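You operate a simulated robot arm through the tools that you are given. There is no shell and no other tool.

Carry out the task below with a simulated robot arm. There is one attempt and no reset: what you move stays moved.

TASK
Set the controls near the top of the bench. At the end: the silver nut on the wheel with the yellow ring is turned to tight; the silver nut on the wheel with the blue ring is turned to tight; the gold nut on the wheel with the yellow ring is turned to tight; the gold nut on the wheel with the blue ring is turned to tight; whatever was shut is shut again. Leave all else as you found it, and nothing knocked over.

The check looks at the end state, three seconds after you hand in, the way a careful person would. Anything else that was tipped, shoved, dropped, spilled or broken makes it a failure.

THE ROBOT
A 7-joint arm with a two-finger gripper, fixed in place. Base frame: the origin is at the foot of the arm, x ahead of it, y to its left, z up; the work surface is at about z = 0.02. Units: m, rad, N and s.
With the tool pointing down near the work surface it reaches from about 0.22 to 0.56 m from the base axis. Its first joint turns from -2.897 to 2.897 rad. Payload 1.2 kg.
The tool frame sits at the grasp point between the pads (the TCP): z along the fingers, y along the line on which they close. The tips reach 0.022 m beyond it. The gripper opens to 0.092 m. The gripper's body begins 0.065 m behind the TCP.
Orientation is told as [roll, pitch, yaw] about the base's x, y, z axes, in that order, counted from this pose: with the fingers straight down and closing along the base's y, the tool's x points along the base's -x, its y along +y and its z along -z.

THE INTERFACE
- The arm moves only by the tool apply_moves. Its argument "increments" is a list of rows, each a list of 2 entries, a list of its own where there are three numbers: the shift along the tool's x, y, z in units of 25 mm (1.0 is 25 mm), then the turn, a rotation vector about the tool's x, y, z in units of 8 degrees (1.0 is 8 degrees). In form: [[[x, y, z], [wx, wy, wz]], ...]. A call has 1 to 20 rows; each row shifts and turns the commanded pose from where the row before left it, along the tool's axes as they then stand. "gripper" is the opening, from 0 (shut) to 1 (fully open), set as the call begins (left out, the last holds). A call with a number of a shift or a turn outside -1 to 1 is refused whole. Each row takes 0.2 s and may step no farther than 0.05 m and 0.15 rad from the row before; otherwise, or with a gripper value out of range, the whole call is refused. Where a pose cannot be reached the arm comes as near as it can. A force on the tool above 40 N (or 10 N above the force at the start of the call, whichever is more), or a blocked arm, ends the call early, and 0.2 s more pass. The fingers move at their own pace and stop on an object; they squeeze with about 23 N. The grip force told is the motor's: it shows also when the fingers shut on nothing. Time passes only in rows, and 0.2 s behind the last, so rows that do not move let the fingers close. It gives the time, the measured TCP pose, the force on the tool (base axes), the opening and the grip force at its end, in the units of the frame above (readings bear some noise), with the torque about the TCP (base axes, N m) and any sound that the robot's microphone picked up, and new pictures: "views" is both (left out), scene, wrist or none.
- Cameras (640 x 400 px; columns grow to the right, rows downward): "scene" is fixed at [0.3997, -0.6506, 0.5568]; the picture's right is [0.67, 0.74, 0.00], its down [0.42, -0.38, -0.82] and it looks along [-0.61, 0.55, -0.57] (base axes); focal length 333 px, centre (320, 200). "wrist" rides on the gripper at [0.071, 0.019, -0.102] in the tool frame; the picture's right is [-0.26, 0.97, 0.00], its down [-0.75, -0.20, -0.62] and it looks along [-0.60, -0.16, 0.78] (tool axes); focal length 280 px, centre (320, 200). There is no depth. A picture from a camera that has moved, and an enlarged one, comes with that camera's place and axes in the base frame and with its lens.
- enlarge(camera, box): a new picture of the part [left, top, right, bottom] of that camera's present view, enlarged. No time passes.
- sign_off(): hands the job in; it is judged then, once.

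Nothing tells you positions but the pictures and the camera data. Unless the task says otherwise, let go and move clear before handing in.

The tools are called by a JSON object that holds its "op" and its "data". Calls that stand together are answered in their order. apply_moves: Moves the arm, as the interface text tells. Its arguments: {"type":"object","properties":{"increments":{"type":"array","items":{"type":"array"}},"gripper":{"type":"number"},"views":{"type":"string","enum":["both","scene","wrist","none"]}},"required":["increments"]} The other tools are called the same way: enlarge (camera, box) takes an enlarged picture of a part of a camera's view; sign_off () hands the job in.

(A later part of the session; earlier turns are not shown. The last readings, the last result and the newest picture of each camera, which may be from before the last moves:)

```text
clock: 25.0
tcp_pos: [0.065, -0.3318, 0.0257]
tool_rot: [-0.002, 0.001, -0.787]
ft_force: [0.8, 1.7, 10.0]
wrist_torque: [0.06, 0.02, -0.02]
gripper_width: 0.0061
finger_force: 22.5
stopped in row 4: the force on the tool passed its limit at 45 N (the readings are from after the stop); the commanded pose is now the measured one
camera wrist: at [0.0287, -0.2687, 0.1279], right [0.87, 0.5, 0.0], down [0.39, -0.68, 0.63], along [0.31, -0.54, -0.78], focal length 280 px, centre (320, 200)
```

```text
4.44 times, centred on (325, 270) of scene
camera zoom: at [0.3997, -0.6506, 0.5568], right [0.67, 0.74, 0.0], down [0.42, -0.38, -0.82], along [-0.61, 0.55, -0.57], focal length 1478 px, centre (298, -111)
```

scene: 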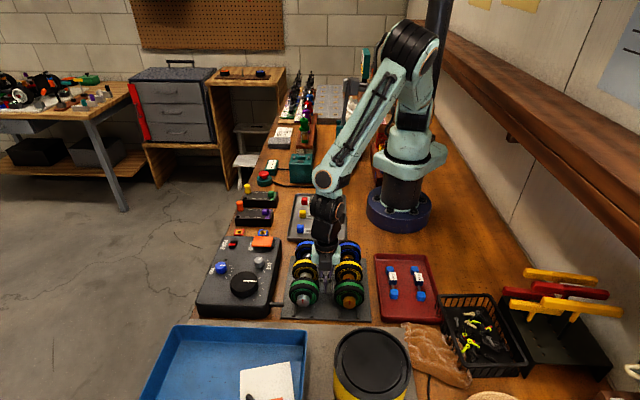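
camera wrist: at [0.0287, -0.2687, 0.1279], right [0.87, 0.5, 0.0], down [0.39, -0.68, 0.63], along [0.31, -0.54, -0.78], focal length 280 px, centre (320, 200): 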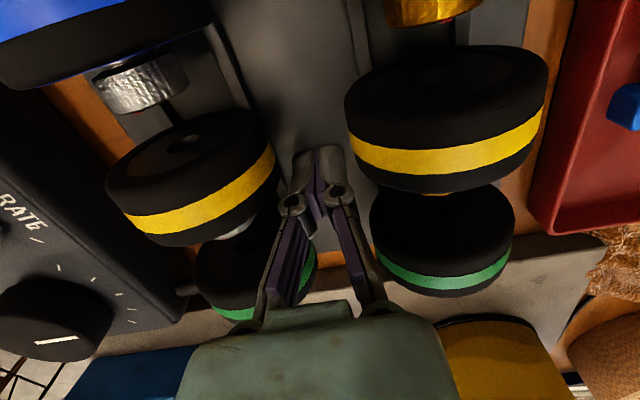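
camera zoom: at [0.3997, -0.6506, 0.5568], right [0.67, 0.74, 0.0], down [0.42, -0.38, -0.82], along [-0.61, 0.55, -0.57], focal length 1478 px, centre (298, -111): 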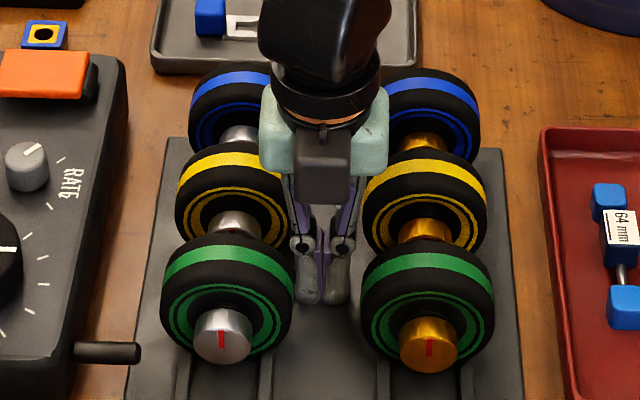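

Contact shows the plate top at about z = 0.004, so the nut axes are at about z = 0.035, matching my camera triangulation. I'll back off upward, then hover above the silver-yellow nut with fingers open.

{"op": "apply_moves", "data": {"increments": [[[0, 0, -0.4], [0, 0, 0]], [[0, 0, -0.9], [0, 0, 0]], [[0, 0, -0.9], [0, 0, 0]], [[0, 0, -0.9], [0, 0, 0]], [[0, 0, -0.7], [0, 0, 0]]], "views": "none"}}

{"op": "apply_moves", "data": {"increments": [[[0.072, -0.83, 0], [0, 0, 0]], [[0.072, -0.83, 0], [0, 0, 0]], [[0, 0, 0], [0, 0, 0]]], "gripper": 0.55, "views": "both"}}

{"op": "enlarge", "data": {"camera": "wrist", "box": [260, 40, 400, 180]}}

{"op": "enlarge", "data": {"camera": "scene", "box": [270, 190, 390, 310]}}

```text
clock: 26.2
tcp_pos: [0.0658, -0.3304, 0.1214]
tool_rot: [-0.001, 0.001, -0.786]
ft_force: [-0.4, 0.1, -0.1]
wrist_torque: [0.01, 0.01, -0.01]
gripper_width: 0.0
finger_force: 22.6
```

```text
clock: 27.0
tcp_pos: [0.0337, -0.3572, 0.1201]
tool_rot: [0.0, 0.0, -0.783]
ft_force: [0.4, -0.1, 0.0]
wrist_torque: [0.01, -0.03, 0.01]
gripper_width: 0.0505
finger_force: 0.0
camera wrist: at [-0.0034, -0.2956, 0.2224], right [0.87, 0.5, 0.0], down [0.39, -0.68, 0.62], along [0.31, -0.54, -0.78], focal length 280 px, centre (320, 200)
```

scene: 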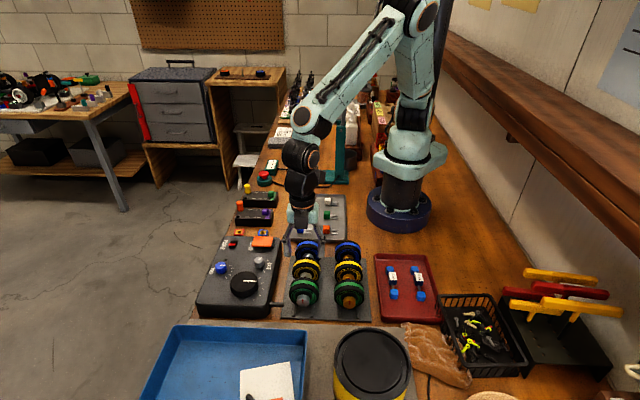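
wrist: 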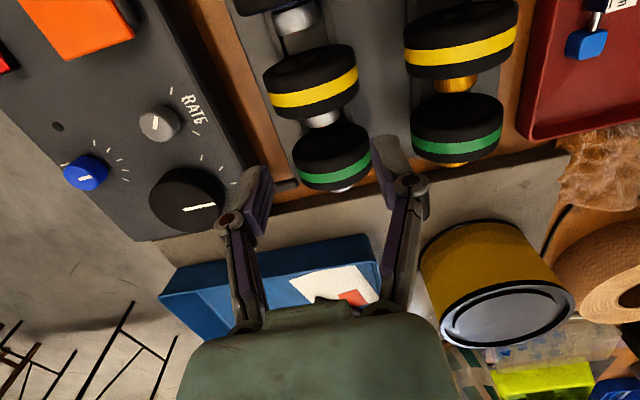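

```text
2.86 times, centred on (330, 110) of wrist
camera zoom: at [-0.0034, -0.2956, 0.2224], right [0.87, 0.5, 0.0], down [0.39, -0.68, 0.62], along [0.31, -0.54, -0.78], focal length 801 px, centre (291, 457)
```

zoom: 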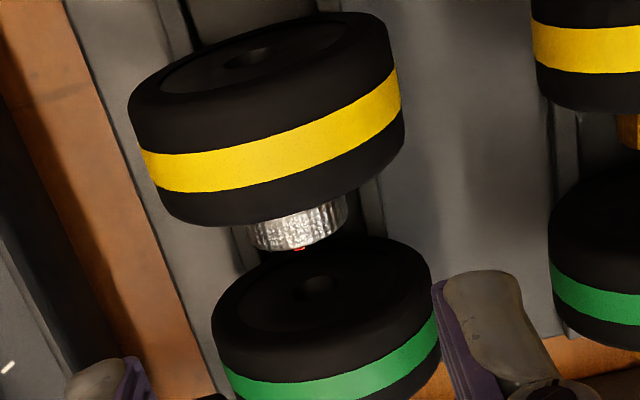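

```text
3.33 times, centred on (330, 250) of scene
camera zoom: at [0.3997, -0.6506, 0.5568], right [0.67, 0.74, 0.0], down [0.42, -0.38, -0.82], along [-0.61, 0.55, -0.57], focal length 1109 px, centre (287, 33)
```

zoom: 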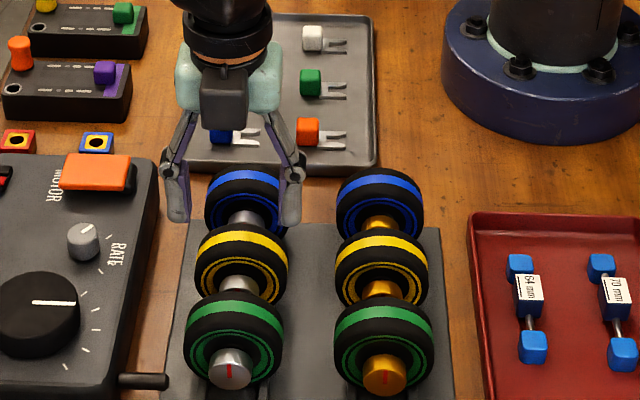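

The red mark sits on the top rim of the silver-yellow nut, and laterally I'm within about half a millimetre. Before descending I'll test the tilt range here in free air, since the nut turns by swinging the tool about its axis.

{"op": "apply_moves", "data": {"increments": [[[0, 0, 0], [1, 0, 0]], [[0, 0, 0], [1, 0, 0]], [[0, 0, 0], [1, 0, 0]], [[0, 0, 0], [1, 0, 0]], [[0, 0, 0], [0.5, 0, 0]], [[0, 0, 0], [0, 0, 0]]], "views": "both"}}

```text
clock: 28.4
tcp_pos: [0.0324, -0.3579, 0.1214]
tool_rot: [-0.629, -0.001, -0.787]
ft_force: [-0.4, -0.6, -0.2]
wrist_torque: [-0.02, 0.01, 0.01]
gripper_width: 0.0506
finger_force: 0.0
camera wrist: at [0.0365, -0.2559, 0.1918], right [0.74, 0.37, -0.57], down [0.68, -0.39, 0.63], along [0.01, -0.85, -0.53], focal length 280 px, centre (320, 200)
```

scene: 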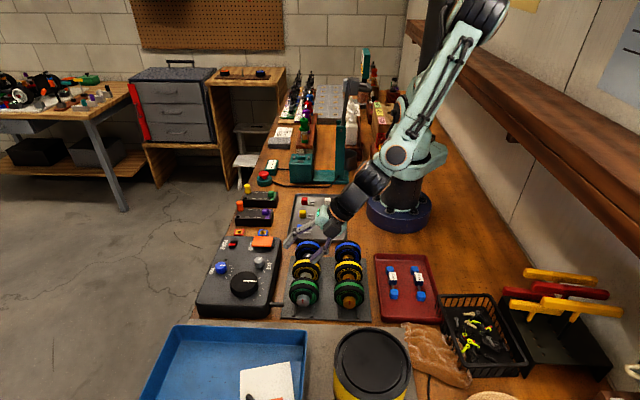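
wrist: 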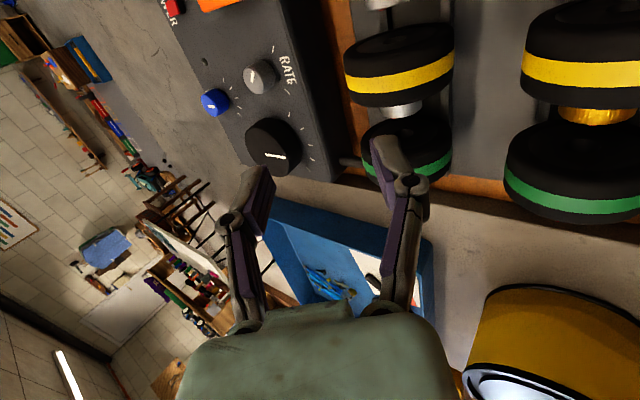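

A tilt of +36° toward the gold side is reachable. I'll check the other way to -24°, then come back upright.

{"op": "apply_moves", "data": {"increments": [[[0, 0, 0], [-1, 0, 0]], [[0, 0, 0], [-1, 0, 0]], [[0, 0, 0], [-1, 0, 0]], [[0, 0, 0], [-1, 0, 0]], [[0, 0, 0], [-1, 0, 0]], [[0, 0, 0], [-1, 0, 0]], [[0, 0, 0], [-1, 0, 0]], [[0, 0, 0], [-0.5, 0, 0]], [[0, 0, 0], [0, 0, 0]]], "views": "both"}}

```text
clock: 30.4
tcp_pos: [0.0347, -0.3581, 0.1214]
tool_rot: [0.422, 0.001, -0.784]
ft_force: [0.7, 0.7, 0.4]
wrist_torque: [0.0, 0.01, -0.01]
gripper_width: 0.0507
finger_force: 0.1
camera wrist: at [-0.0338, -0.3261, 0.2218], right [0.81, 0.44, 0.39], down [0.22, -0.84, 0.49], along [0.55, -0.31, -0.78], focal length 280 px, centre (320, 200)
```

scene: 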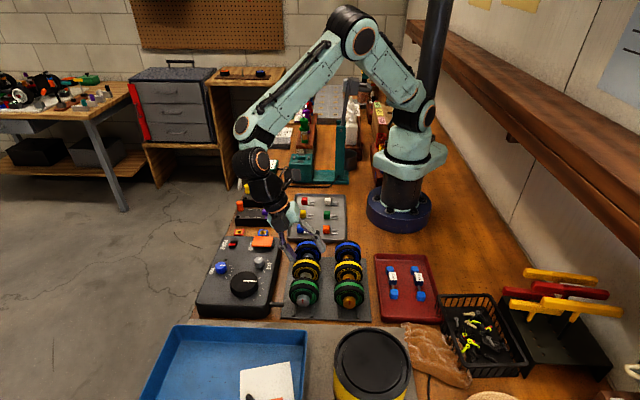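
wrist: 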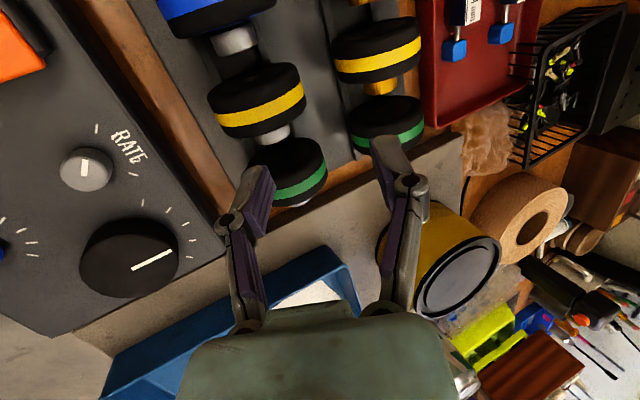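

Both tilts are reachable. I'll return upright and descend so the pads straddle the silver-yellow nut (TCP about 11 mm above its axis).

{"op": "apply_moves", "data": {"increments": [[[0, 0, 0], [1, 0, 0]], [[0, 0, 0], [1, 0, 0]], [[0, 0, 0], [1, 0, 0]], [[0, 0.02, 0], [0, 0, 0]], [[0, 0, 0.75], [0, 0, 0]], [[0, 0, 0.75], [0, 0, 0]], [[0, 0, 0.75], [0, 0, 0]], [[0, 0, 0.4], [0, 0, 0]], [[0, 0, 0.37], [0, 0, 0]], [[0, 0, 0], [0, 0, 0]]], "views": "both"}}

{"op": "enlarge", "data": {"camera": "scene", "box": [280, 225, 370, 315]}}

{"op": "enlarge", "data": {"camera": "wrist", "box": [220, 60, 440, 240]}}

```text
clock: 32.6
tcp_pos: [0.0334, -0.3583, 0.0458]
tool_rot: [0.0, 0.001, -0.785]
ft_force: [0.2, 0.0, 0.1]
wrist_torque: [0.0, -0.01, -0.02]
gripper_width: 0.0505
finger_force: 0.0
camera wrist: at [-0.0028, -0.2955, 0.1472], right [0.87, 0.5, 0.0], down [0.39, -0.68, 0.62], along [0.31, -0.54, -0.78], focal length 280 px, centre (320, 200)
```

scene: 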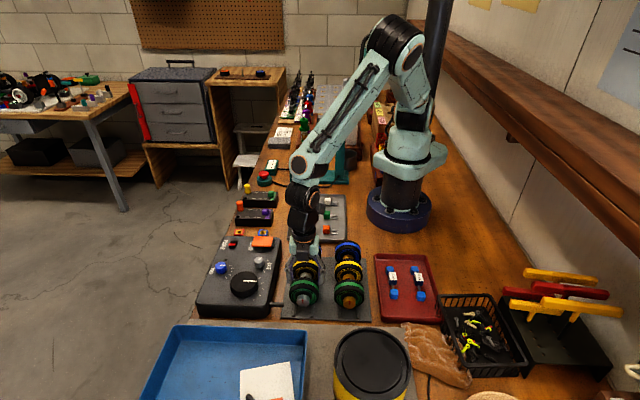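
wrist: 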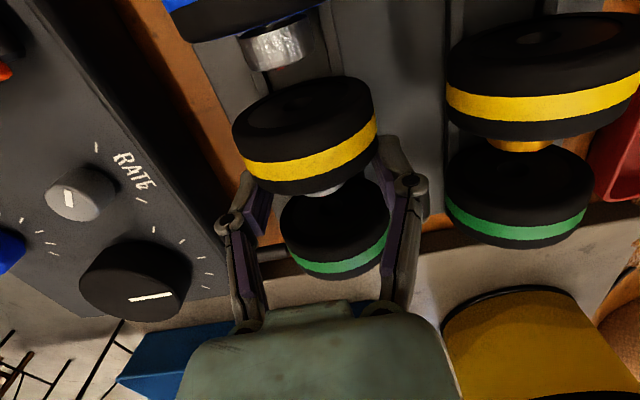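

```text
4.44 times, centred on (325, 270) of scene
camera zoom: at [0.3997, -0.6506, 0.5568], right [0.67, 0.74, 0.0], down [0.42, -0.38, -0.82], along [-0.61, 0.55, -0.57], focal length 1478 px, centre (298, -111)
```

zoom: 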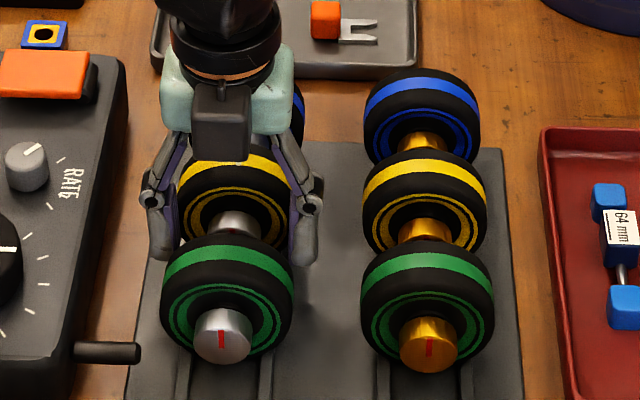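

```text
2.22 times, centred on (330, 150) of wrist
camera zoom: at [-0.0028, -0.2955, 0.1472], right [0.87, 0.5, 0.0], down [0.39, -0.68, 0.62], along [0.31, -0.54, -0.78], focal length 623 px, centre (298, 311)
```

zoom: 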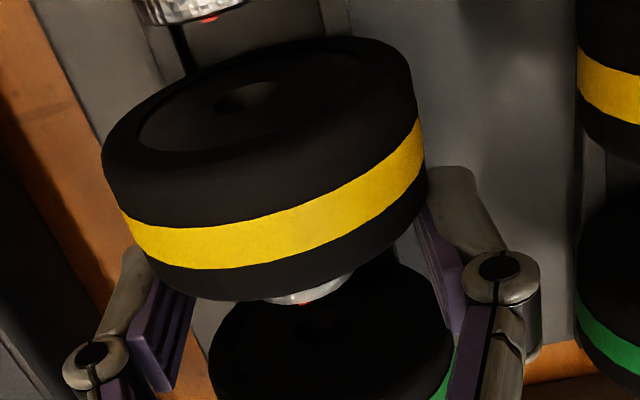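

The fingers straddle the silver-yellow nut and look centred. I'll close on it and read the side forces.

{"op": "apply_moves", "data": {"increments": [[[0, 0, 0], [0, 0, 0]], [[0, 0, 0], [0, 0, 0]], [[0, 0, 0], [0, 0, 0]], [[0, 0, 0], [0, 0, 0]]], "gripper": 0, "views": "both"}}

{"op": "enlarge", "data": {"camera": "scene", "box": [280, 225, 370, 315]}}

```text
clock: 33.6
tcp_pos: [0.0344, -0.3584, 0.0457]
tool_rot: [0.001, 0.0, -0.784]
ft_force: [0.1, -0.9, 4.7]
wrist_torque: [0.06, 0.0, 0.01]
gripper_width: 0.023
finger_force: 22.7
camera wrist: at [-0.0028, -0.2956, 0.1474], right [0.87, 0.5, 0.0], down [0.39, -0.68, 0.63], along [0.31, -0.54, -0.78], focal length 280 px, centre (320, 200)
```

scene: 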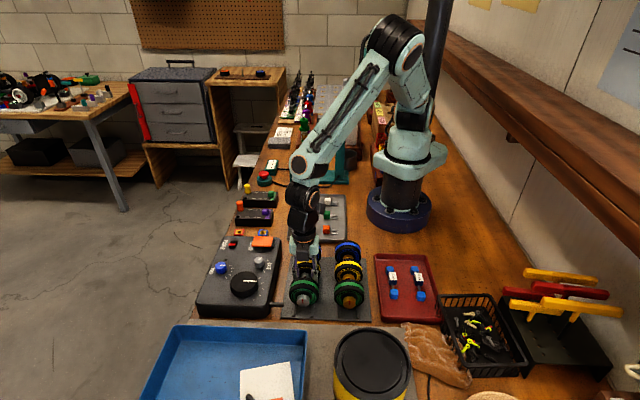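
wrist: 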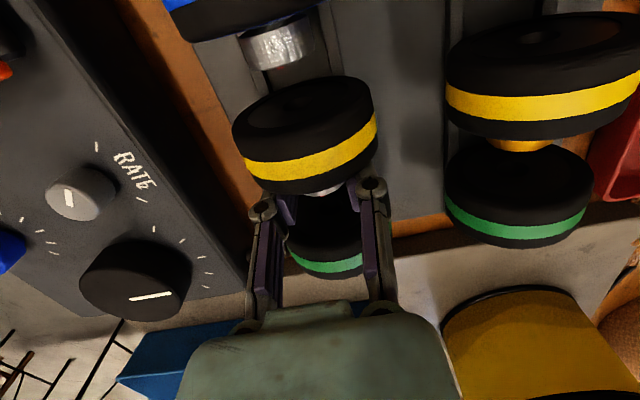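

```text
4.44 times, centred on (325, 270) of scene
camera zoom: at [0.3997, -0.6506, 0.5568], right [0.67, 0.74, 0.0], down [0.42, -0.38, -0.82], along [-0.61, 0.55, -0.57], focal length 1478 px, centre (298, -111)
```

zoom: 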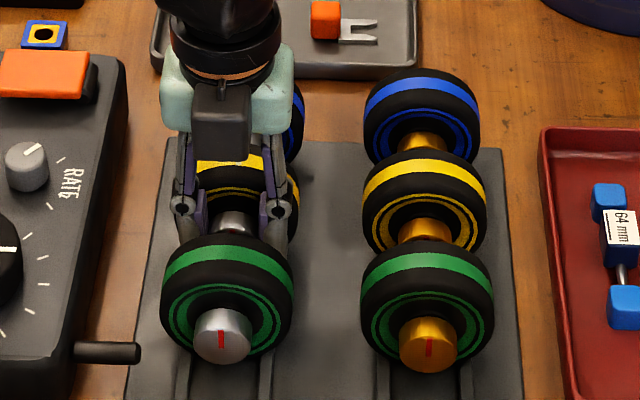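

The grip is good: width 23 mm and almost no side force. Now I'll start turning clockwise (as seen from the nut's face), swinging the tool about the nut's axis in small steps.

{"op": "apply_moves", "data": {"increments": [[[0, 0.028, 0.001], [0.5, 0, 0]], [[0, 0.028, 0.001], [0.5, 0, 0]], [[0, 0.028, 0.001], [0.5, 0, 0]], [[0, 0.028, 0.001], [0.5, 0, 0]], [[0, 0, 0], [0, 0, 0]]], "views": "both"}}

{"op": "enlarge", "data": {"camera": "scene", "box": [280, 225, 370, 315]}}

```text
clock: 34.8
tcp_pos: [0.0367, -0.3557, 0.0449]
tool_rot: [-0.279, 0.001, -0.787]
ft_force: [0.3, -2.8, 4.9]
wrist_torque: [0.02, 0.08, 0.0]
gripper_width: 0.0229
finger_force: 23.0
camera wrist: at [0.0186, -0.274, 0.1376], right [0.84, 0.47, -0.27], down [0.52, -0.55, 0.66], along [0.16, -0.69, -0.7], focal length 280 px, centre (320, 200)
```

scene: 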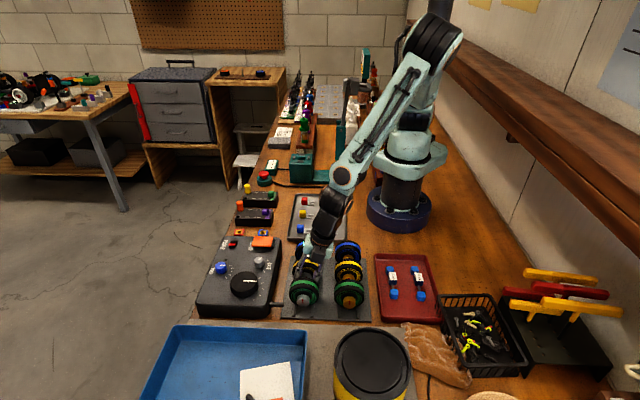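
wrist: 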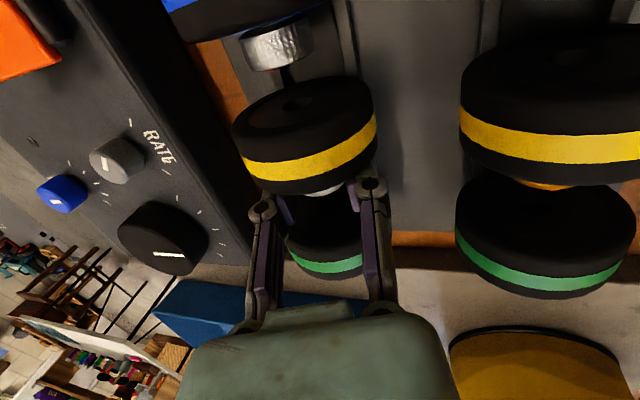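

```text
4.44 times, centred on (325, 270) of scene
camera zoom: at [0.3997, -0.6506, 0.5568], right [0.67, 0.74, 0.0], down [0.42, -0.38, -0.82], along [-0.61, 0.55, -0.57], focal length 1478 px, centre (298, -111)
```

zoom: 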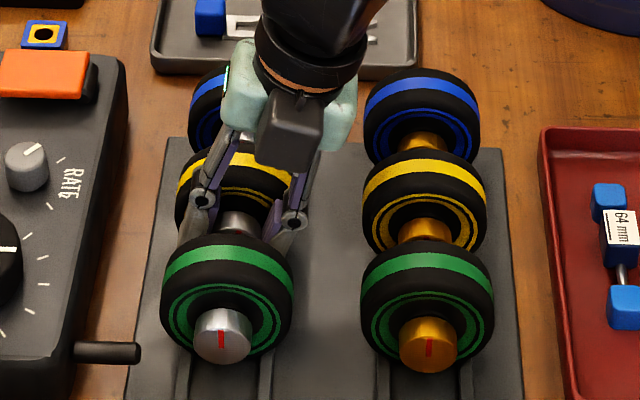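

Turned 16° with very light forces and nothing else moving. I'll continue to about 34°.

{"op": "apply_moves", "data": {"increments": [[[0, 0.028, 0.001], [0.5, 0, 0]], [[0, 0.028, 0.001], [0.5, 0, 0]], [[0, 0.028, 0.001], [0.5, 0, 0]], [[0, 0.028, 0.001], [0.5, 0, 0]], [[0, 0.014, 0.0005], [0.25, 0, 0]], [[0, 0, 0], [0, 0, 0]]], "views": "both"}}

{"op": "enlarge", "data": {"camera": "scene", "box": [280, 225, 370, 315]}}

{"op": "enlarge", "data": {"camera": "wrist", "box": [220, 60, 440, 240]}}

```text
clock: 36.2
tcp_pos: [0.0382, -0.3544, 0.043]
tool_rot: [-0.593, 0.0, -0.785]
ft_force: [1.7, -0.6, 6.9]
wrist_torque: [-0.02, 0.03, 0.07]
gripper_width: 0.023
finger_force: 22.7
camera wrist: at [0.039, -0.2532, 0.1173], right [0.75, 0.38, -0.54], down [0.66, -0.41, 0.63], along [0.02, -0.83, -0.56], focal length 280 px, centre (320, 200)
```

scene: 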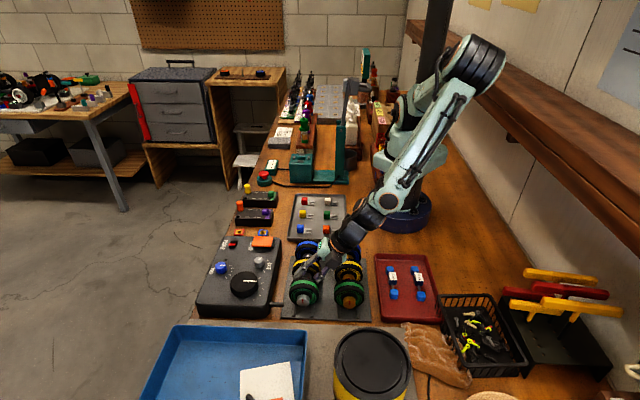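
wrist: 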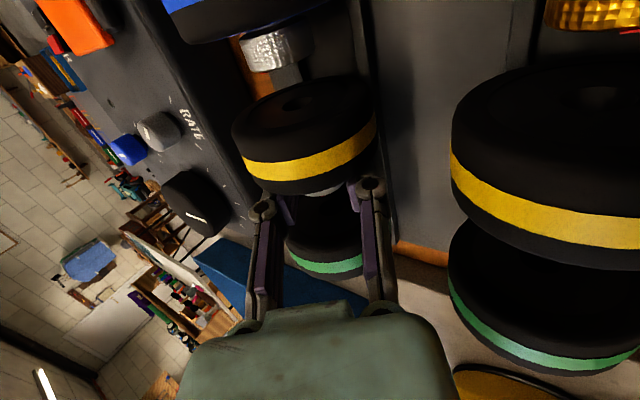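

```text
4.44 times, centred on (325, 270) of scene
camera zoom: at [0.3997, -0.6506, 0.5568], right [0.67, 0.74, 0.0], down [0.42, -0.38, -0.82], along [-0.61, 0.55, -0.57], focal length 1478 px, centre (298, -111)
```

zoom: 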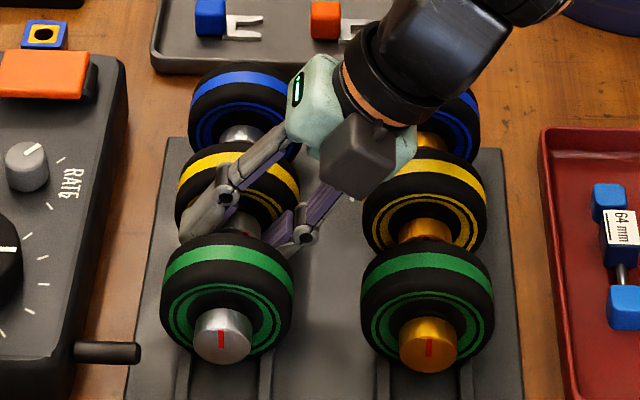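

```text
2.22 times, centred on (330, 150) of wrist
camera zoom: at [0.039, -0.2532, 0.1173], right [0.75, 0.38, -0.54], down [0.66, -0.41, 0.63], along [0.02, -0.83, -0.56], focal length 623 px, centre (298, 311)
```

zoom: 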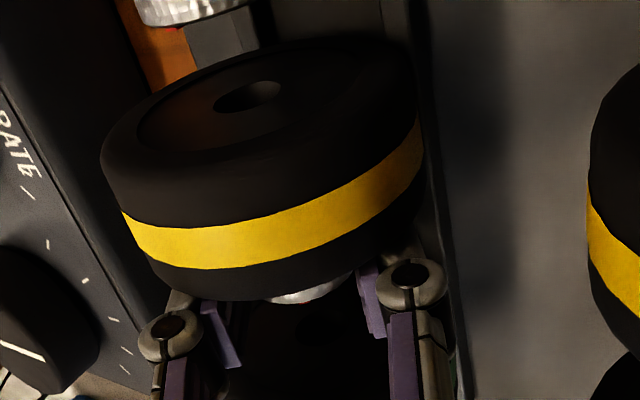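

Now at about 34° of tilt. I'll check whether the nut's red mark actually moved with the gripper.

{"op": "enlarge", "data": {"camera": "wrist", "box": [300, 175, 350, 205]}}

{"op": "enlarge", "data": {"camera": "scene", "box": [315, 262, 345, 285]}}

{"op": "enlarge", "data": {"camera": "scene", "box": [320, 260, 350, 285]}}

```text
12.80 times, centred on (325, 190) of wrist
camera zoom: at [0.039, -0.2532, 0.1173], right [0.75, 0.38, -0.54], down [0.66, -0.41, 0.63], along [0.02, -0.83, -0.56], focal length 3589 px, centre (256, 328)
```

zoom: 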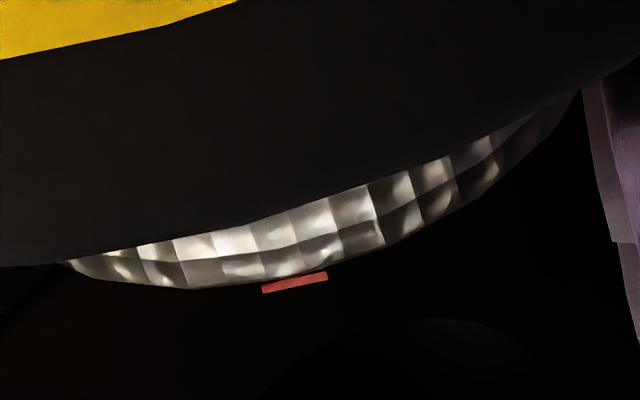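

```text
16.00 times, centred on (330, 274) of scene
camera zoom: at [0.3997, -0.6506, 0.5568], right [0.67, 0.74, 0.0], down [0.42, -0.38, -0.82], along [-0.61, 0.55, -0.57], focal length 5322 px, centre (160, -976)
```

zoom: 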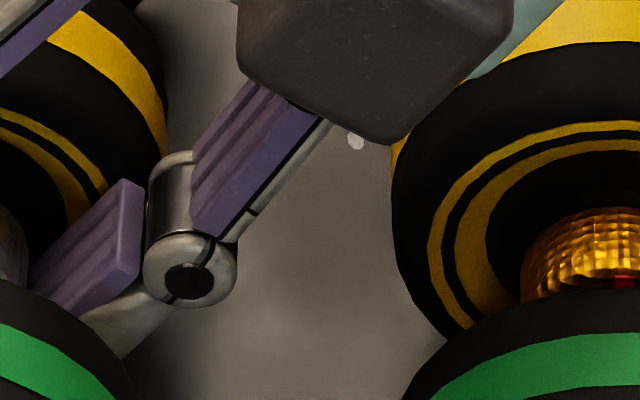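

```text
16.00 times, centred on (335, 272) of scene
camera zoom: at [0.3997, -0.6506, 0.5568], right [0.67, 0.74, 0.0], down [0.42, -0.38, -0.82], along [-0.61, 0.55, -0.57], focal length 5322 px, centre (80, -960)
```

zoom: 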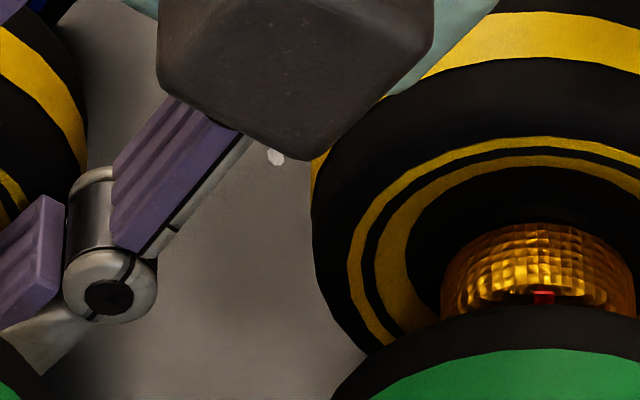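

The mark has followed the gripper, so the nut has turned about 34° and not reached a stop. I'll release, swing back to about -20°, and regrip for another stroke.

{"op": "apply_moves", "data": {"increments": [[[0, 0, 0], [0, 0, 0]], [[0, 0, 0], [0, 0, 0]], [[0, 0, -0.12], [0, 0, 0]]], "gripper": 0.34, "views": "wrist"}}

{"op": "enlarge", "data": {"camera": "wrist", "box": [260, 160, 390, 240]}}

```text
clock: 37.0
tcp_pos: [0.0377, -0.352, 0.0465]
tool_rot: [-0.594, 0.0, -0.785]
ft_force: [-0.4, 0.4, 0.2]
wrist_torque: [0.01, 0.0, -0.03]
gripper_width: 0.0311
finger_force: 0.0
camera wrist: at [0.0402, -0.2521, 0.1198], right [0.75, 0.38, -0.54], down [0.66, -0.41, 0.63], along [0.02, -0.83, -0.56], focal length 280 px, centre (320, 200)
```

wrist: 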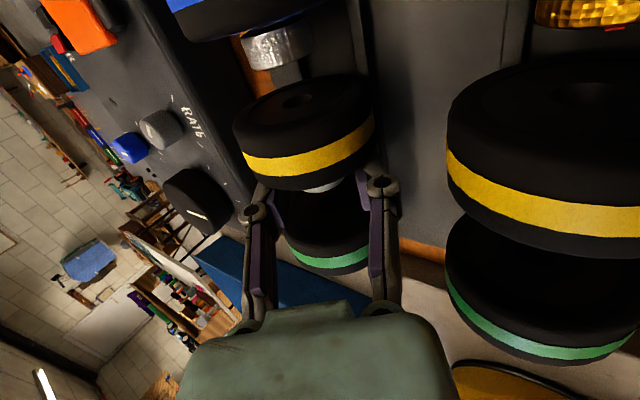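

```text
4.92 times, centred on (325, 200) of wrist
camera zoom: at [0.0402, -0.2521, 0.1198], right [0.75, 0.38, -0.54], down [0.66, -0.41, 0.63], along [0.02, -0.83, -0.56], focal length 1380 px, centre (295, 200)
```

zoom: 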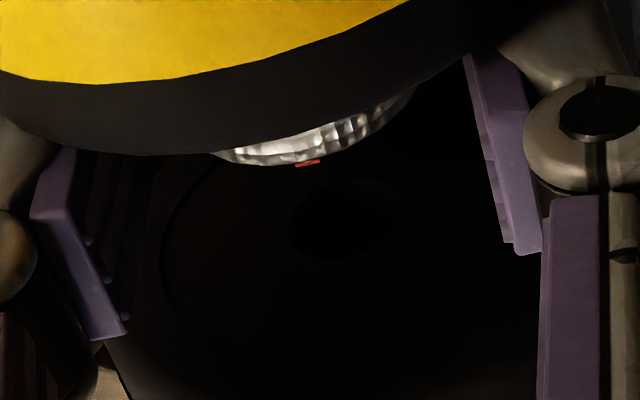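

The nut held its new position. Now I'll swing the open fingers back about the nut axis.

{"op": "apply_moves", "data": {"increments": [[[0, -0.0724, 0.0051], [-1, 0, 0]], [[0, -0.0724, 0.0051], [-1, 0, 0]], [[0, -0.0724, 0.0051], [-1, 0, 0]], [[0, -0.0724, 0.0051], [-1, 0, 0]], [[0, -0.0724, 0.0051], [-1, 0, 0]], [[0, -0.0724, 0.0051], [-1, 0, 0]], [[0, -0.0543, 0.003], [-0.75, 0, 0]], [[0, 0, 0.12], [0, 0, 0]], [[0, 0, 0], [0, 0, 0]]], "views": "both"}}

{"op": "enlarge", "data": {"camera": "scene", "box": [280, 225, 370, 315]}}

{"op": "enlarge", "data": {"camera": "wrist", "box": [240, 140, 400, 240]}}

```text
clock: 39.0
tcp_pos: [0.0305, -0.3598, 0.0449]
tool_rot: [0.351, 0.0, -0.782]
ft_force: [-0.8, 0.0, 0.1]
wrist_torque: [-0.02, 0.02, 0.0]
gripper_width: 0.0311
finger_force: 0.0
camera wrist: at [-0.0308, -0.3231, 0.147], right [0.83, 0.46, 0.33], down [0.25, -0.82, 0.52], along [0.51, -0.35, -0.79], focal length 280 px, centre (320, 200)
```

scene: 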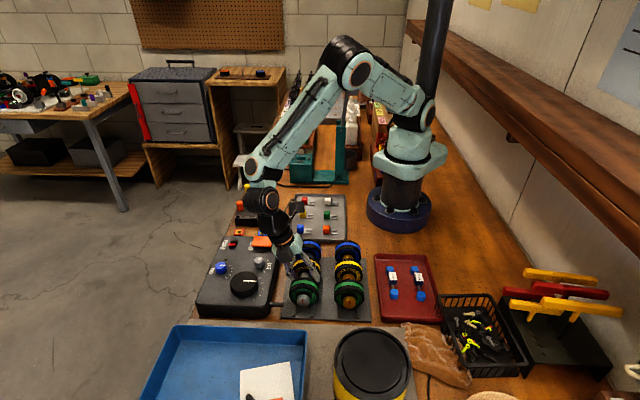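
wrist: 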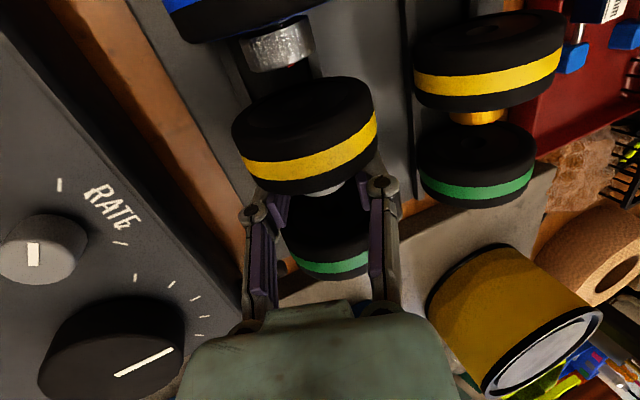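

```text
4.44 times, centred on (325, 270) of scene
camera zoom: at [0.3997, -0.6506, 0.5568], right [0.67, 0.74, 0.0], down [0.42, -0.38, -0.82], along [-0.61, 0.55, -0.57], focal length 1478 px, centre (298, -111)
```

zoom: 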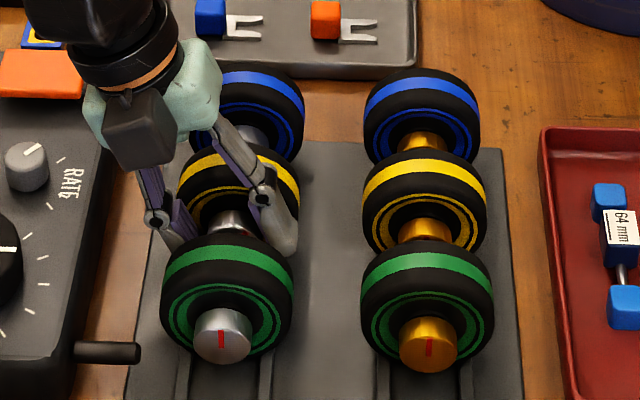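

```text
4.00 times, centred on (320, 190) of wrist
camera zoom: at [-0.0308, -0.3231, 0.147], right [0.83, 0.46, 0.33], down [0.25, -0.82, 0.52], along [0.51, -0.35, -0.79], focal length 1122 px, centre (320, 240)
```

zoom: 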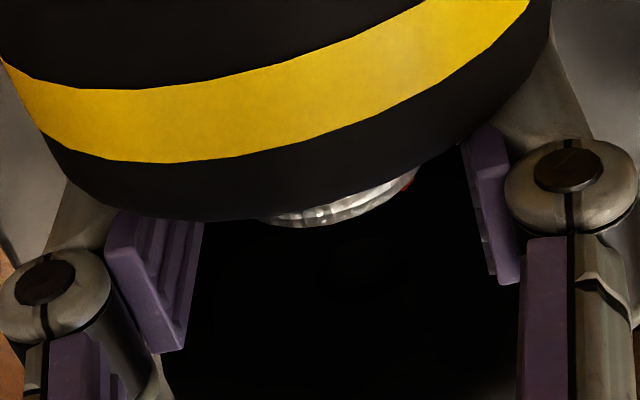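

The tool is at -20° and the mark now shows at the right of the nut, as expected. I'll grip and turn again, in parts so I can watch the torque.

{"op": "apply_moves", "data": {"increments": [[[0, 0, 0], [0, 0, 0]], [[0, 0, 0], [0, 0, 0]], [[0, 0, 0], [0, 0, 0]]], "gripper": 0, "views": "none"}}

{"op": "apply_moves", "data": {"increments": [[[0, 0.028, 0.001], [0.5, 0, 0]], [[0, 0.028, 0.001], [0.5, 0, 0]], [[0, 0.028, 0.001], [0.5, 0, 0]], [[0, 0.028, 0.001], [0.5, 0, 0]], [[0, 0.028, 0.001], [0.5, 0, 0]], [[0, 0, 0], [0, 0, 0]]], "views": "none"}}

```text
clock: 39.8
tcp_pos: [0.0306, -0.361, 0.0446]
tool_rot: [0.35, 0.0, -0.786]
ft_force: [-0.3, 0.1, 2.9]
wrist_torque: [0.06, 0.04, 0.0]
gripper_width: 0.0218
finger_force: 23.1
```

```text
clock: 41.2
tcp_pos: [0.0351, -0.3584, 0.0449]
tool_rot: [0.0, 0.0, -0.783]
ft_force: [-1.5, -1.7, 2.0]
wrist_torque: [-0.03, 0.04, 0.04]
gripper_width: 0.0222
finger_force: 22.9
```

Low torque still, now passing upright. I'll continue the stroke to +34°.

{"op": "apply_moves", "data": {"increments": [[[0, 0.028, 0.001], [0.5, 0, 0]], [[0, 0.028, 0.001], [0.5, 0, 0]], [[0, 0.028, 0.001], [0.5, 0, 0]], [[0, 0.028, 0.001], [0.5, 0, 0]], [[0, 0, 0], [0, 0, 0]]], "views": "none"}}

{"op": "apply_moves", "data": {"increments": [[[0, 0.028, 0.001], [0.5, 0, 0]], [[0, 0.028, 0.001], [0.5, 0, 0]], [[0, 0.028, 0.001], [0.5, 0, 0]], [[0, 0.028, 0.001], [0.5, 0, 0]], [[0, 0.014, 0.0005], [0.25, 0, 0]], [[0, 0, 0], [0, 0, 0]]], "views": "both"}}

{"op": "enlarge", "data": {"camera": "wrist", "box": [260, 160, 390, 240]}}

{"op": "enlarge", "data": {"camera": "scene", "box": [280, 225, 370, 315]}}

```text
clock: 42.4
tcp_pos: [0.0361, -0.3549, 0.0447]
tool_rot: [-0.279, 0.0, -0.786]
ft_force: [-0.5, -0.4, 1.9]
wrist_torque: [-0.01, -0.01, -0.02]
gripper_width: 0.022
finger_force: 23.2
```

```text
clock: 43.8
tcp_pos: [0.0384, -0.3523, 0.0441]
tool_rot: [-0.594, -0.001, -0.785]
ft_force: [0.2, -0.4, 0.7]
wrist_torque: [0.0, -0.01, 0.03]
gripper_width: 0.0219
finger_force: 22.5
camera wrist: at [0.0392, -0.2529, 0.1176], right [0.75, 0.38, -0.54], down [0.66, -0.41, 0.63], along [0.02, -0.83, -0.56], focal length 280 px, centre (320, 200)
```

scene: 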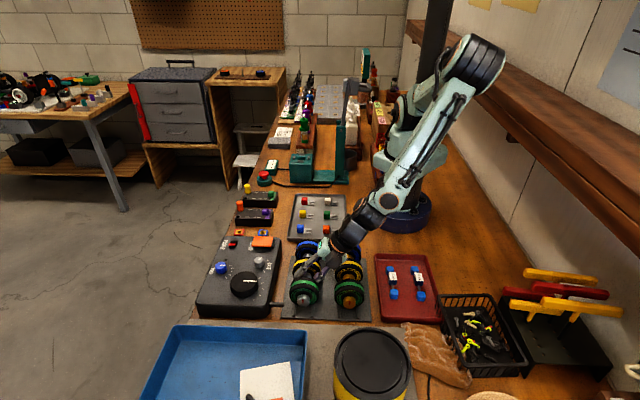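
wrist: 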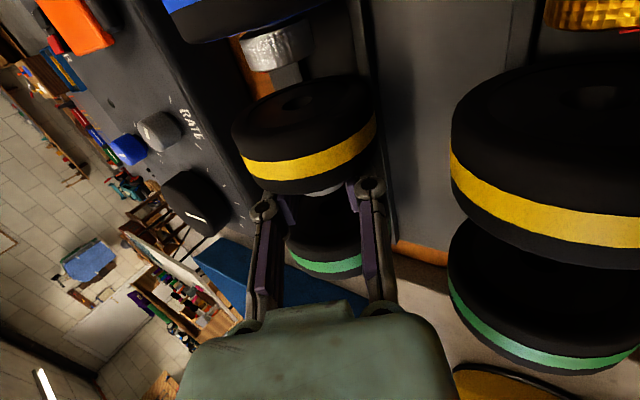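

```text
4.92 times, centred on (325, 200) of wrist
camera zoom: at [0.0392, -0.2529, 0.1176], right [0.75, 0.38, -0.54], down [0.66, -0.41, 0.63], along [0.02, -0.83, -0.56], focal length 1380 px, centre (295, 200)
```

zoom: 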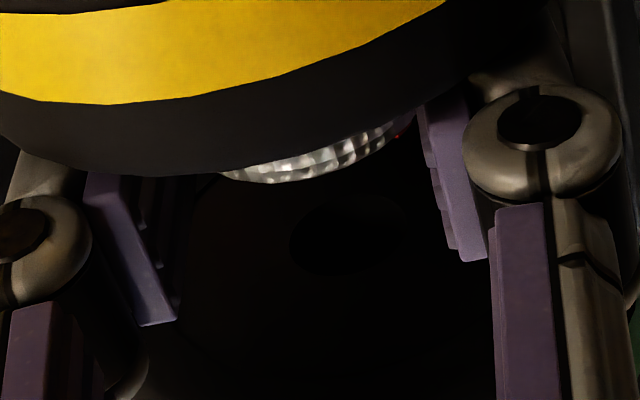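

```text
4.44 times, centred on (325, 270) of scene
camera zoom: at [0.3997, -0.6506, 0.5568], right [0.67, 0.74, 0.0], down [0.42, -0.38, -0.82], along [-0.61, 0.55, -0.57], focal length 1478 px, centre (298, -111)
```

zoom: 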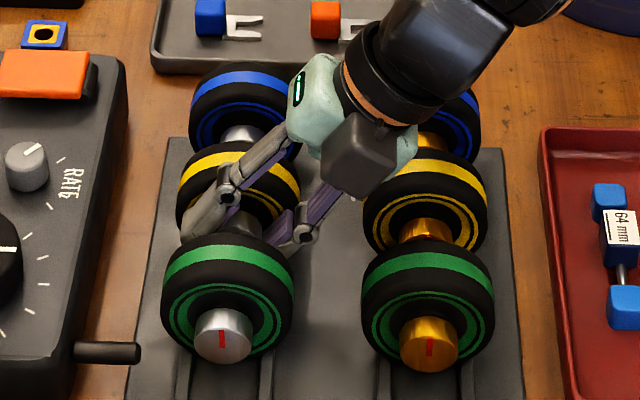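

The nut followed again (about 88° in total) with little resistance and no stop yet. I'll do another stroke.

{"op": "apply_moves", "data": {"increments": [[[0, 0, 0], [0, 0, 0]], [[0, 0, 0], [0, 0, 0]], [[0, 0, -0.12], [0, 0, 0]], [[0, -0.0724, 0.0051], [-1, 0, 0]], [[0, -0.0724, 0.0051], [-1, 0, 0]], [[0, -0.0724, 0.0051], [-1, 0, 0]], [[0, -0.0724, 0.0051], [-1, 0, 0]], [[0, -0.0724, 0.0051], [-1, 0, 0]], [[0, -0.0724, 0.0051], [-1, 0, 0]], [[0, -0.0543, 0.003], [-0.75, 0, 0]], [[0, 0, 0.12], [0, 0, 0]], [[0, 0, 0], [0, 0, 0]]], "gripper": 0.34, "views": "wrist"}}

{"op": "enlarge", "data": {"camera": "wrist", "box": [240, 140, 400, 240]}}

{"op": "enlarge", "data": {"camera": "scene", "box": [310, 255, 350, 285]}}

```text
clock: 46.4
tcp_pos: [0.0314, -0.3591, 0.0458]
tool_rot: [0.351, -0.001, -0.783]
ft_force: [-0.4, -0.2, 0.6]
wrist_torque: [0.01, 0.0, -0.03]
gripper_width: 0.0315
finger_force: 0.0
camera wrist: at [-0.0306, -0.3226, 0.1475], right [0.83, 0.46, 0.33], down [0.25, -0.82, 0.52], along [0.51, -0.35, -0.79], focal length 280 px, centre (320, 200)
```

wrist: 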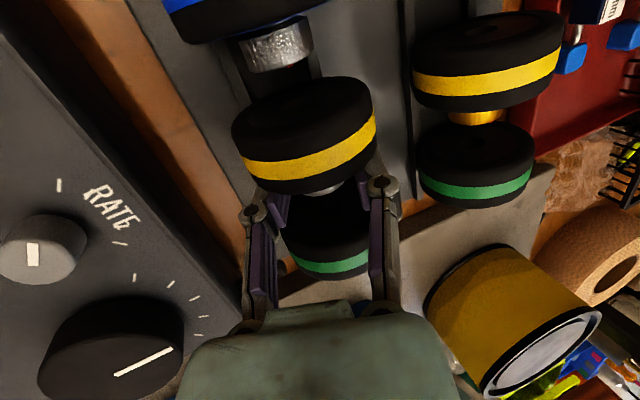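

```text
4.00 times, centred on (320, 190) of wrist
camera zoom: at [-0.0306, -0.3226, 0.1475], right [0.83, 0.46, 0.33], down [0.25, -0.82, 0.52], along [0.51, -0.35, -0.79], focal length 1122 px, centre (320, 240)
```

zoom: 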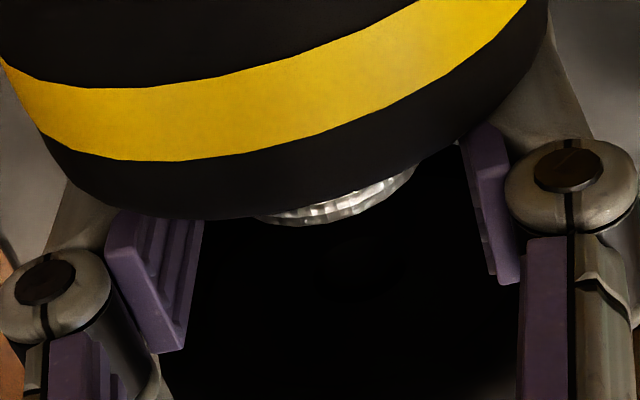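

```text
13.33 times, centred on (330, 270) of scene
camera zoom: at [0.3997, -0.6506, 0.5568], right [0.67, 0.74, 0.0], down [0.42, -0.38, -0.82], along [-0.61, 0.55, -0.57], focal length 4435 px, centre (187, -733)
```

zoom: 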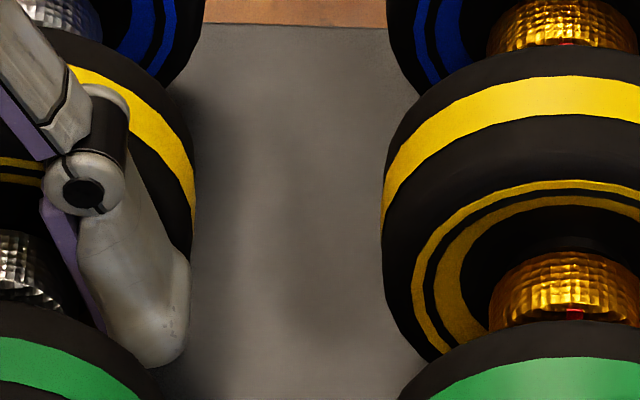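

Regripping and turning again, with the torque read part way.

{"op": "apply_moves", "data": {"increments": [[[0, 0, 0], [0, 0, 0]], [[0, 0, 0], [0, 0, 0]], [[0, 0, 0], [0, 0, 0]], [[0, 0.028, 0.001], [0.5, 0, 0]], [[0, 0.028, 0.001], [0.5, 0, 0]], [[0, 0.028, 0.001], [0.5, 0, 0]], [[0, 0.028, 0.001], [0.5, 0, 0]], [[0, 0.028, 0.001], [0.5, 0, 0]], [[0, 0, 0], [0, 0, 0]]], "gripper": 0, "views": "none"}}

{"op": "apply_moves", "data": {"increments": [[[0, 0.028, 0.001], [0.5, 0, 0]], [[0, 0.028, 0.001], [0.5, 0, 0]], [[0, 0.028, 0.001], [0.5, 0, 0]], [[0, 0.028, 0.001], [0.5, 0, 0]], [[0, 0, 0], [0, 0, 0]]], "views": "none"}}

{"op": "apply_moves", "data": {"increments": [[[0, 0.028, 0.001], [0.5, 0, 0]], [[0, 0.028, 0.001], [0.5, 0, 0]], [[0, 0.028, 0.001], [0.5, 0, 0]], [[0, 0.028, 0.001], [0.5, 0, 0]], [[0, 0.014, 0.0005], [0.25, 0, 0]], [[0, 0, 0], [0, 0, 0]]], "views": "wrist"}}

{"op": "enlarge", "data": {"camera": "wrist", "box": [260, 160, 390, 240]}}

```text
clock: 48.4
tcp_pos: [0.0342, -0.3588, 0.0449]
tool_rot: [0.001, 0.0, -0.785]
ft_force: [0.0, 0.7, 0.0]
wrist_torque: [0.01, 0.02, -0.02]
gripper_width: 0.0231
finger_force: 22.9
```

```text
clock: 49.6
tcp_pos: [0.0356, -0.3547, 0.0472]
tool_rot: [-0.279, -0.001, -0.786]
ft_force: [0.3, 0.0, 0.2]
wrist_torque: [0.06, 0.0, 0.0]
gripper_width: 0.0228
finger_force: 22.8
```

```text
clock: 51.0
tcp_pos: [0.0376, -0.354, 0.0448]
tool_rot: [-0.594, 0.0, -0.785]
ft_force: [0.0, 0.3, -0.7]
wrist_torque: [0.0, -0.03, 0.01]
gripper_width: 0.0228
finger_force: 23.3
camera wrist: at [0.0389, -0.2532, 0.1179], right [0.75, 0.38, -0.54], down [0.66, -0.41, 0.63], along [0.02, -0.83, -0.56], focal length 280 px, centre (320, 200)
```

wrist: 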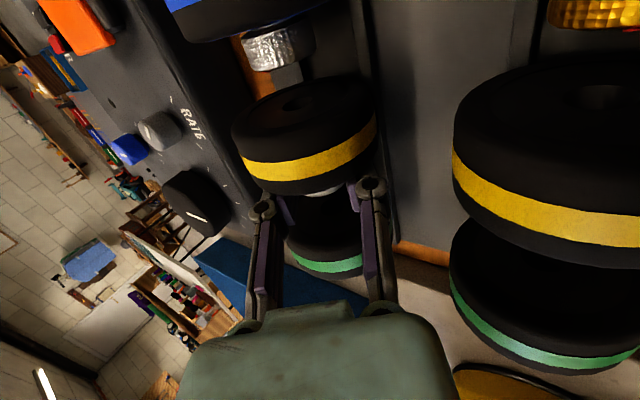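

```text
4.92 times, centred on (325, 200) of wrist
camera zoom: at [0.0389, -0.2532, 0.1179], right [0.75, 0.38, -0.54], down [0.66, -0.41, 0.63], along [0.02, -0.83, -0.56], focal length 1380 px, centre (295, 200)
```

zoom: 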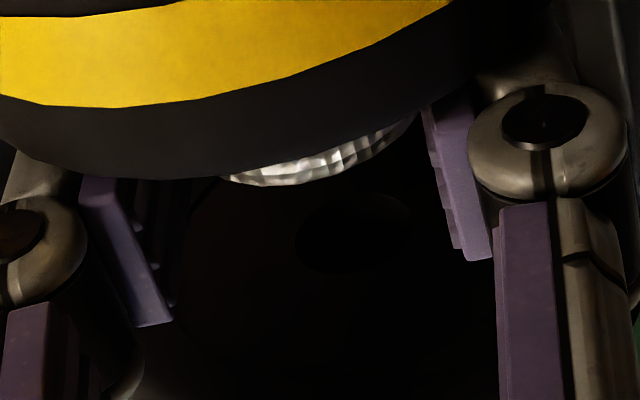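

Still no stop at roughly 142° if it followed fully. I'll do another stroke and check the mark from the scene camera.

{"op": "apply_moves", "data": {"increments": [[[0, 0, 0], [0, 0, 0]], [[0, 0, 0], [0, 0, 0]], [[0, 0, -0.12], [0, 0, 0]], [[0, -0.0724, 0.0051], [-1, 0, 0]], [[0, -0.0724, 0.0051], [-1, 0, 0]], [[0, -0.0724, 0.0051], [-1, 0, 0]], [[0, -0.0724, 0.0051], [-1, 0, 0]], [[0, -0.0724, 0.0051], [-1, 0, 0]], [[0, -0.0724, 0.0051], [-1, 0, 0]], [[0, -0.0543, 0.003], [-0.75, 0, 0]], [[0, 0, 0.12], [0, 0, 0]], [[0, 0, 0], [0, 0, 0]]], "gripper": 0.34, "views": "both"}}

{"op": "enlarge", "data": {"camera": "scene", "box": [290, 255, 330, 285]}}

{"op": "enlarge", "data": {"camera": "wrist", "box": [240, 140, 400, 240]}}

```text
clock: 53.6
tcp_pos: [0.032, -0.3596, 0.046]
tool_rot: [0.351, -0.001, -0.784]
ft_force: [-0.6, 0.2, 0.4]
wrist_torque: [-0.01, 0.01, 0.01]
gripper_width: 0.0312
finger_force: 0.0
camera wrist: at [-0.0302, -0.323, 0.1478], right [0.83, 0.46, 0.33], down [0.25, -0.82, 0.52], along [0.51, -0.35, -0.79], focal length 280 px, centre (320, 200)
```

scene: 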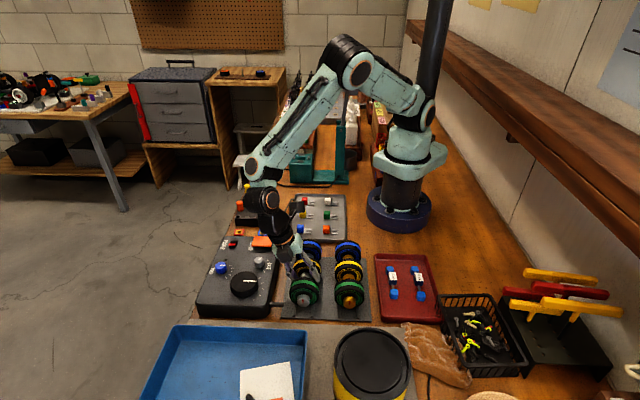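
wrist: 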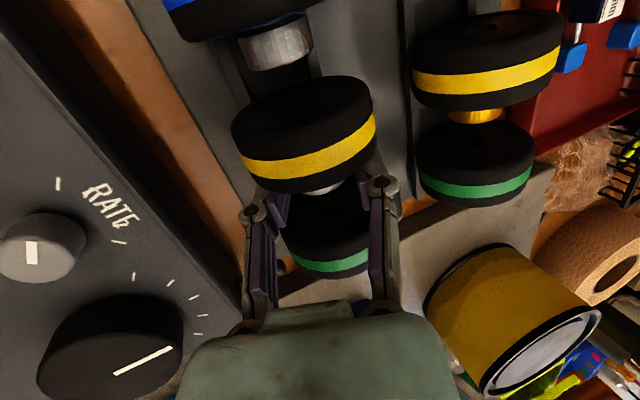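

```text
13.33 times, centred on (310, 270) of scene
camera zoom: at [0.3997, -0.6506, 0.5568], right [0.67, 0.74, 0.0], down [0.42, -0.38, -0.82], along [-0.61, 0.55, -0.57], focal length 4435 px, centre (453, -733)
```

zoom: 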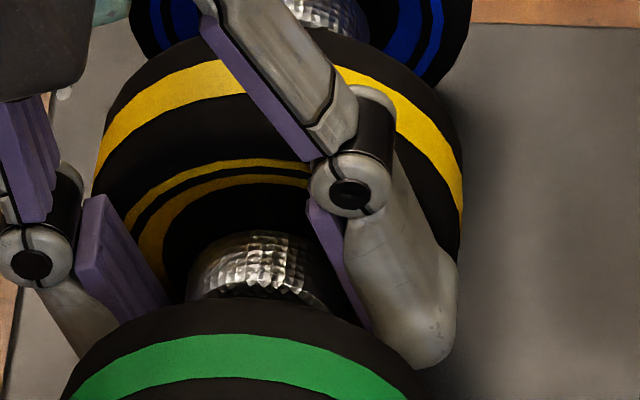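

```text
4.00 times, centred on (320, 190) of wrist
camera zoom: at [-0.0302, -0.323, 0.1478], right [0.83, 0.46, 0.33], down [0.25, -0.82, 0.52], along [0.51, -0.35, -0.79], focal length 1122 px, centre (320, 240)
```

zoom: 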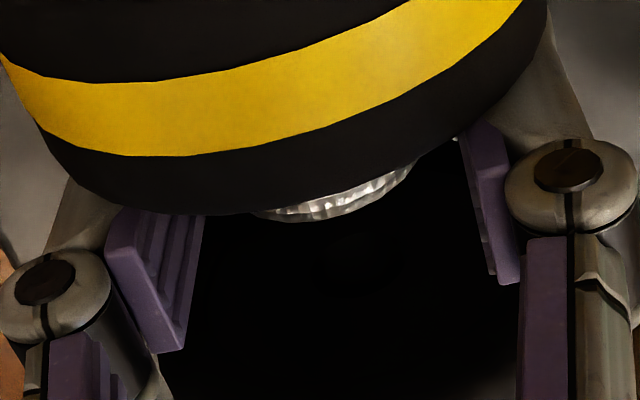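

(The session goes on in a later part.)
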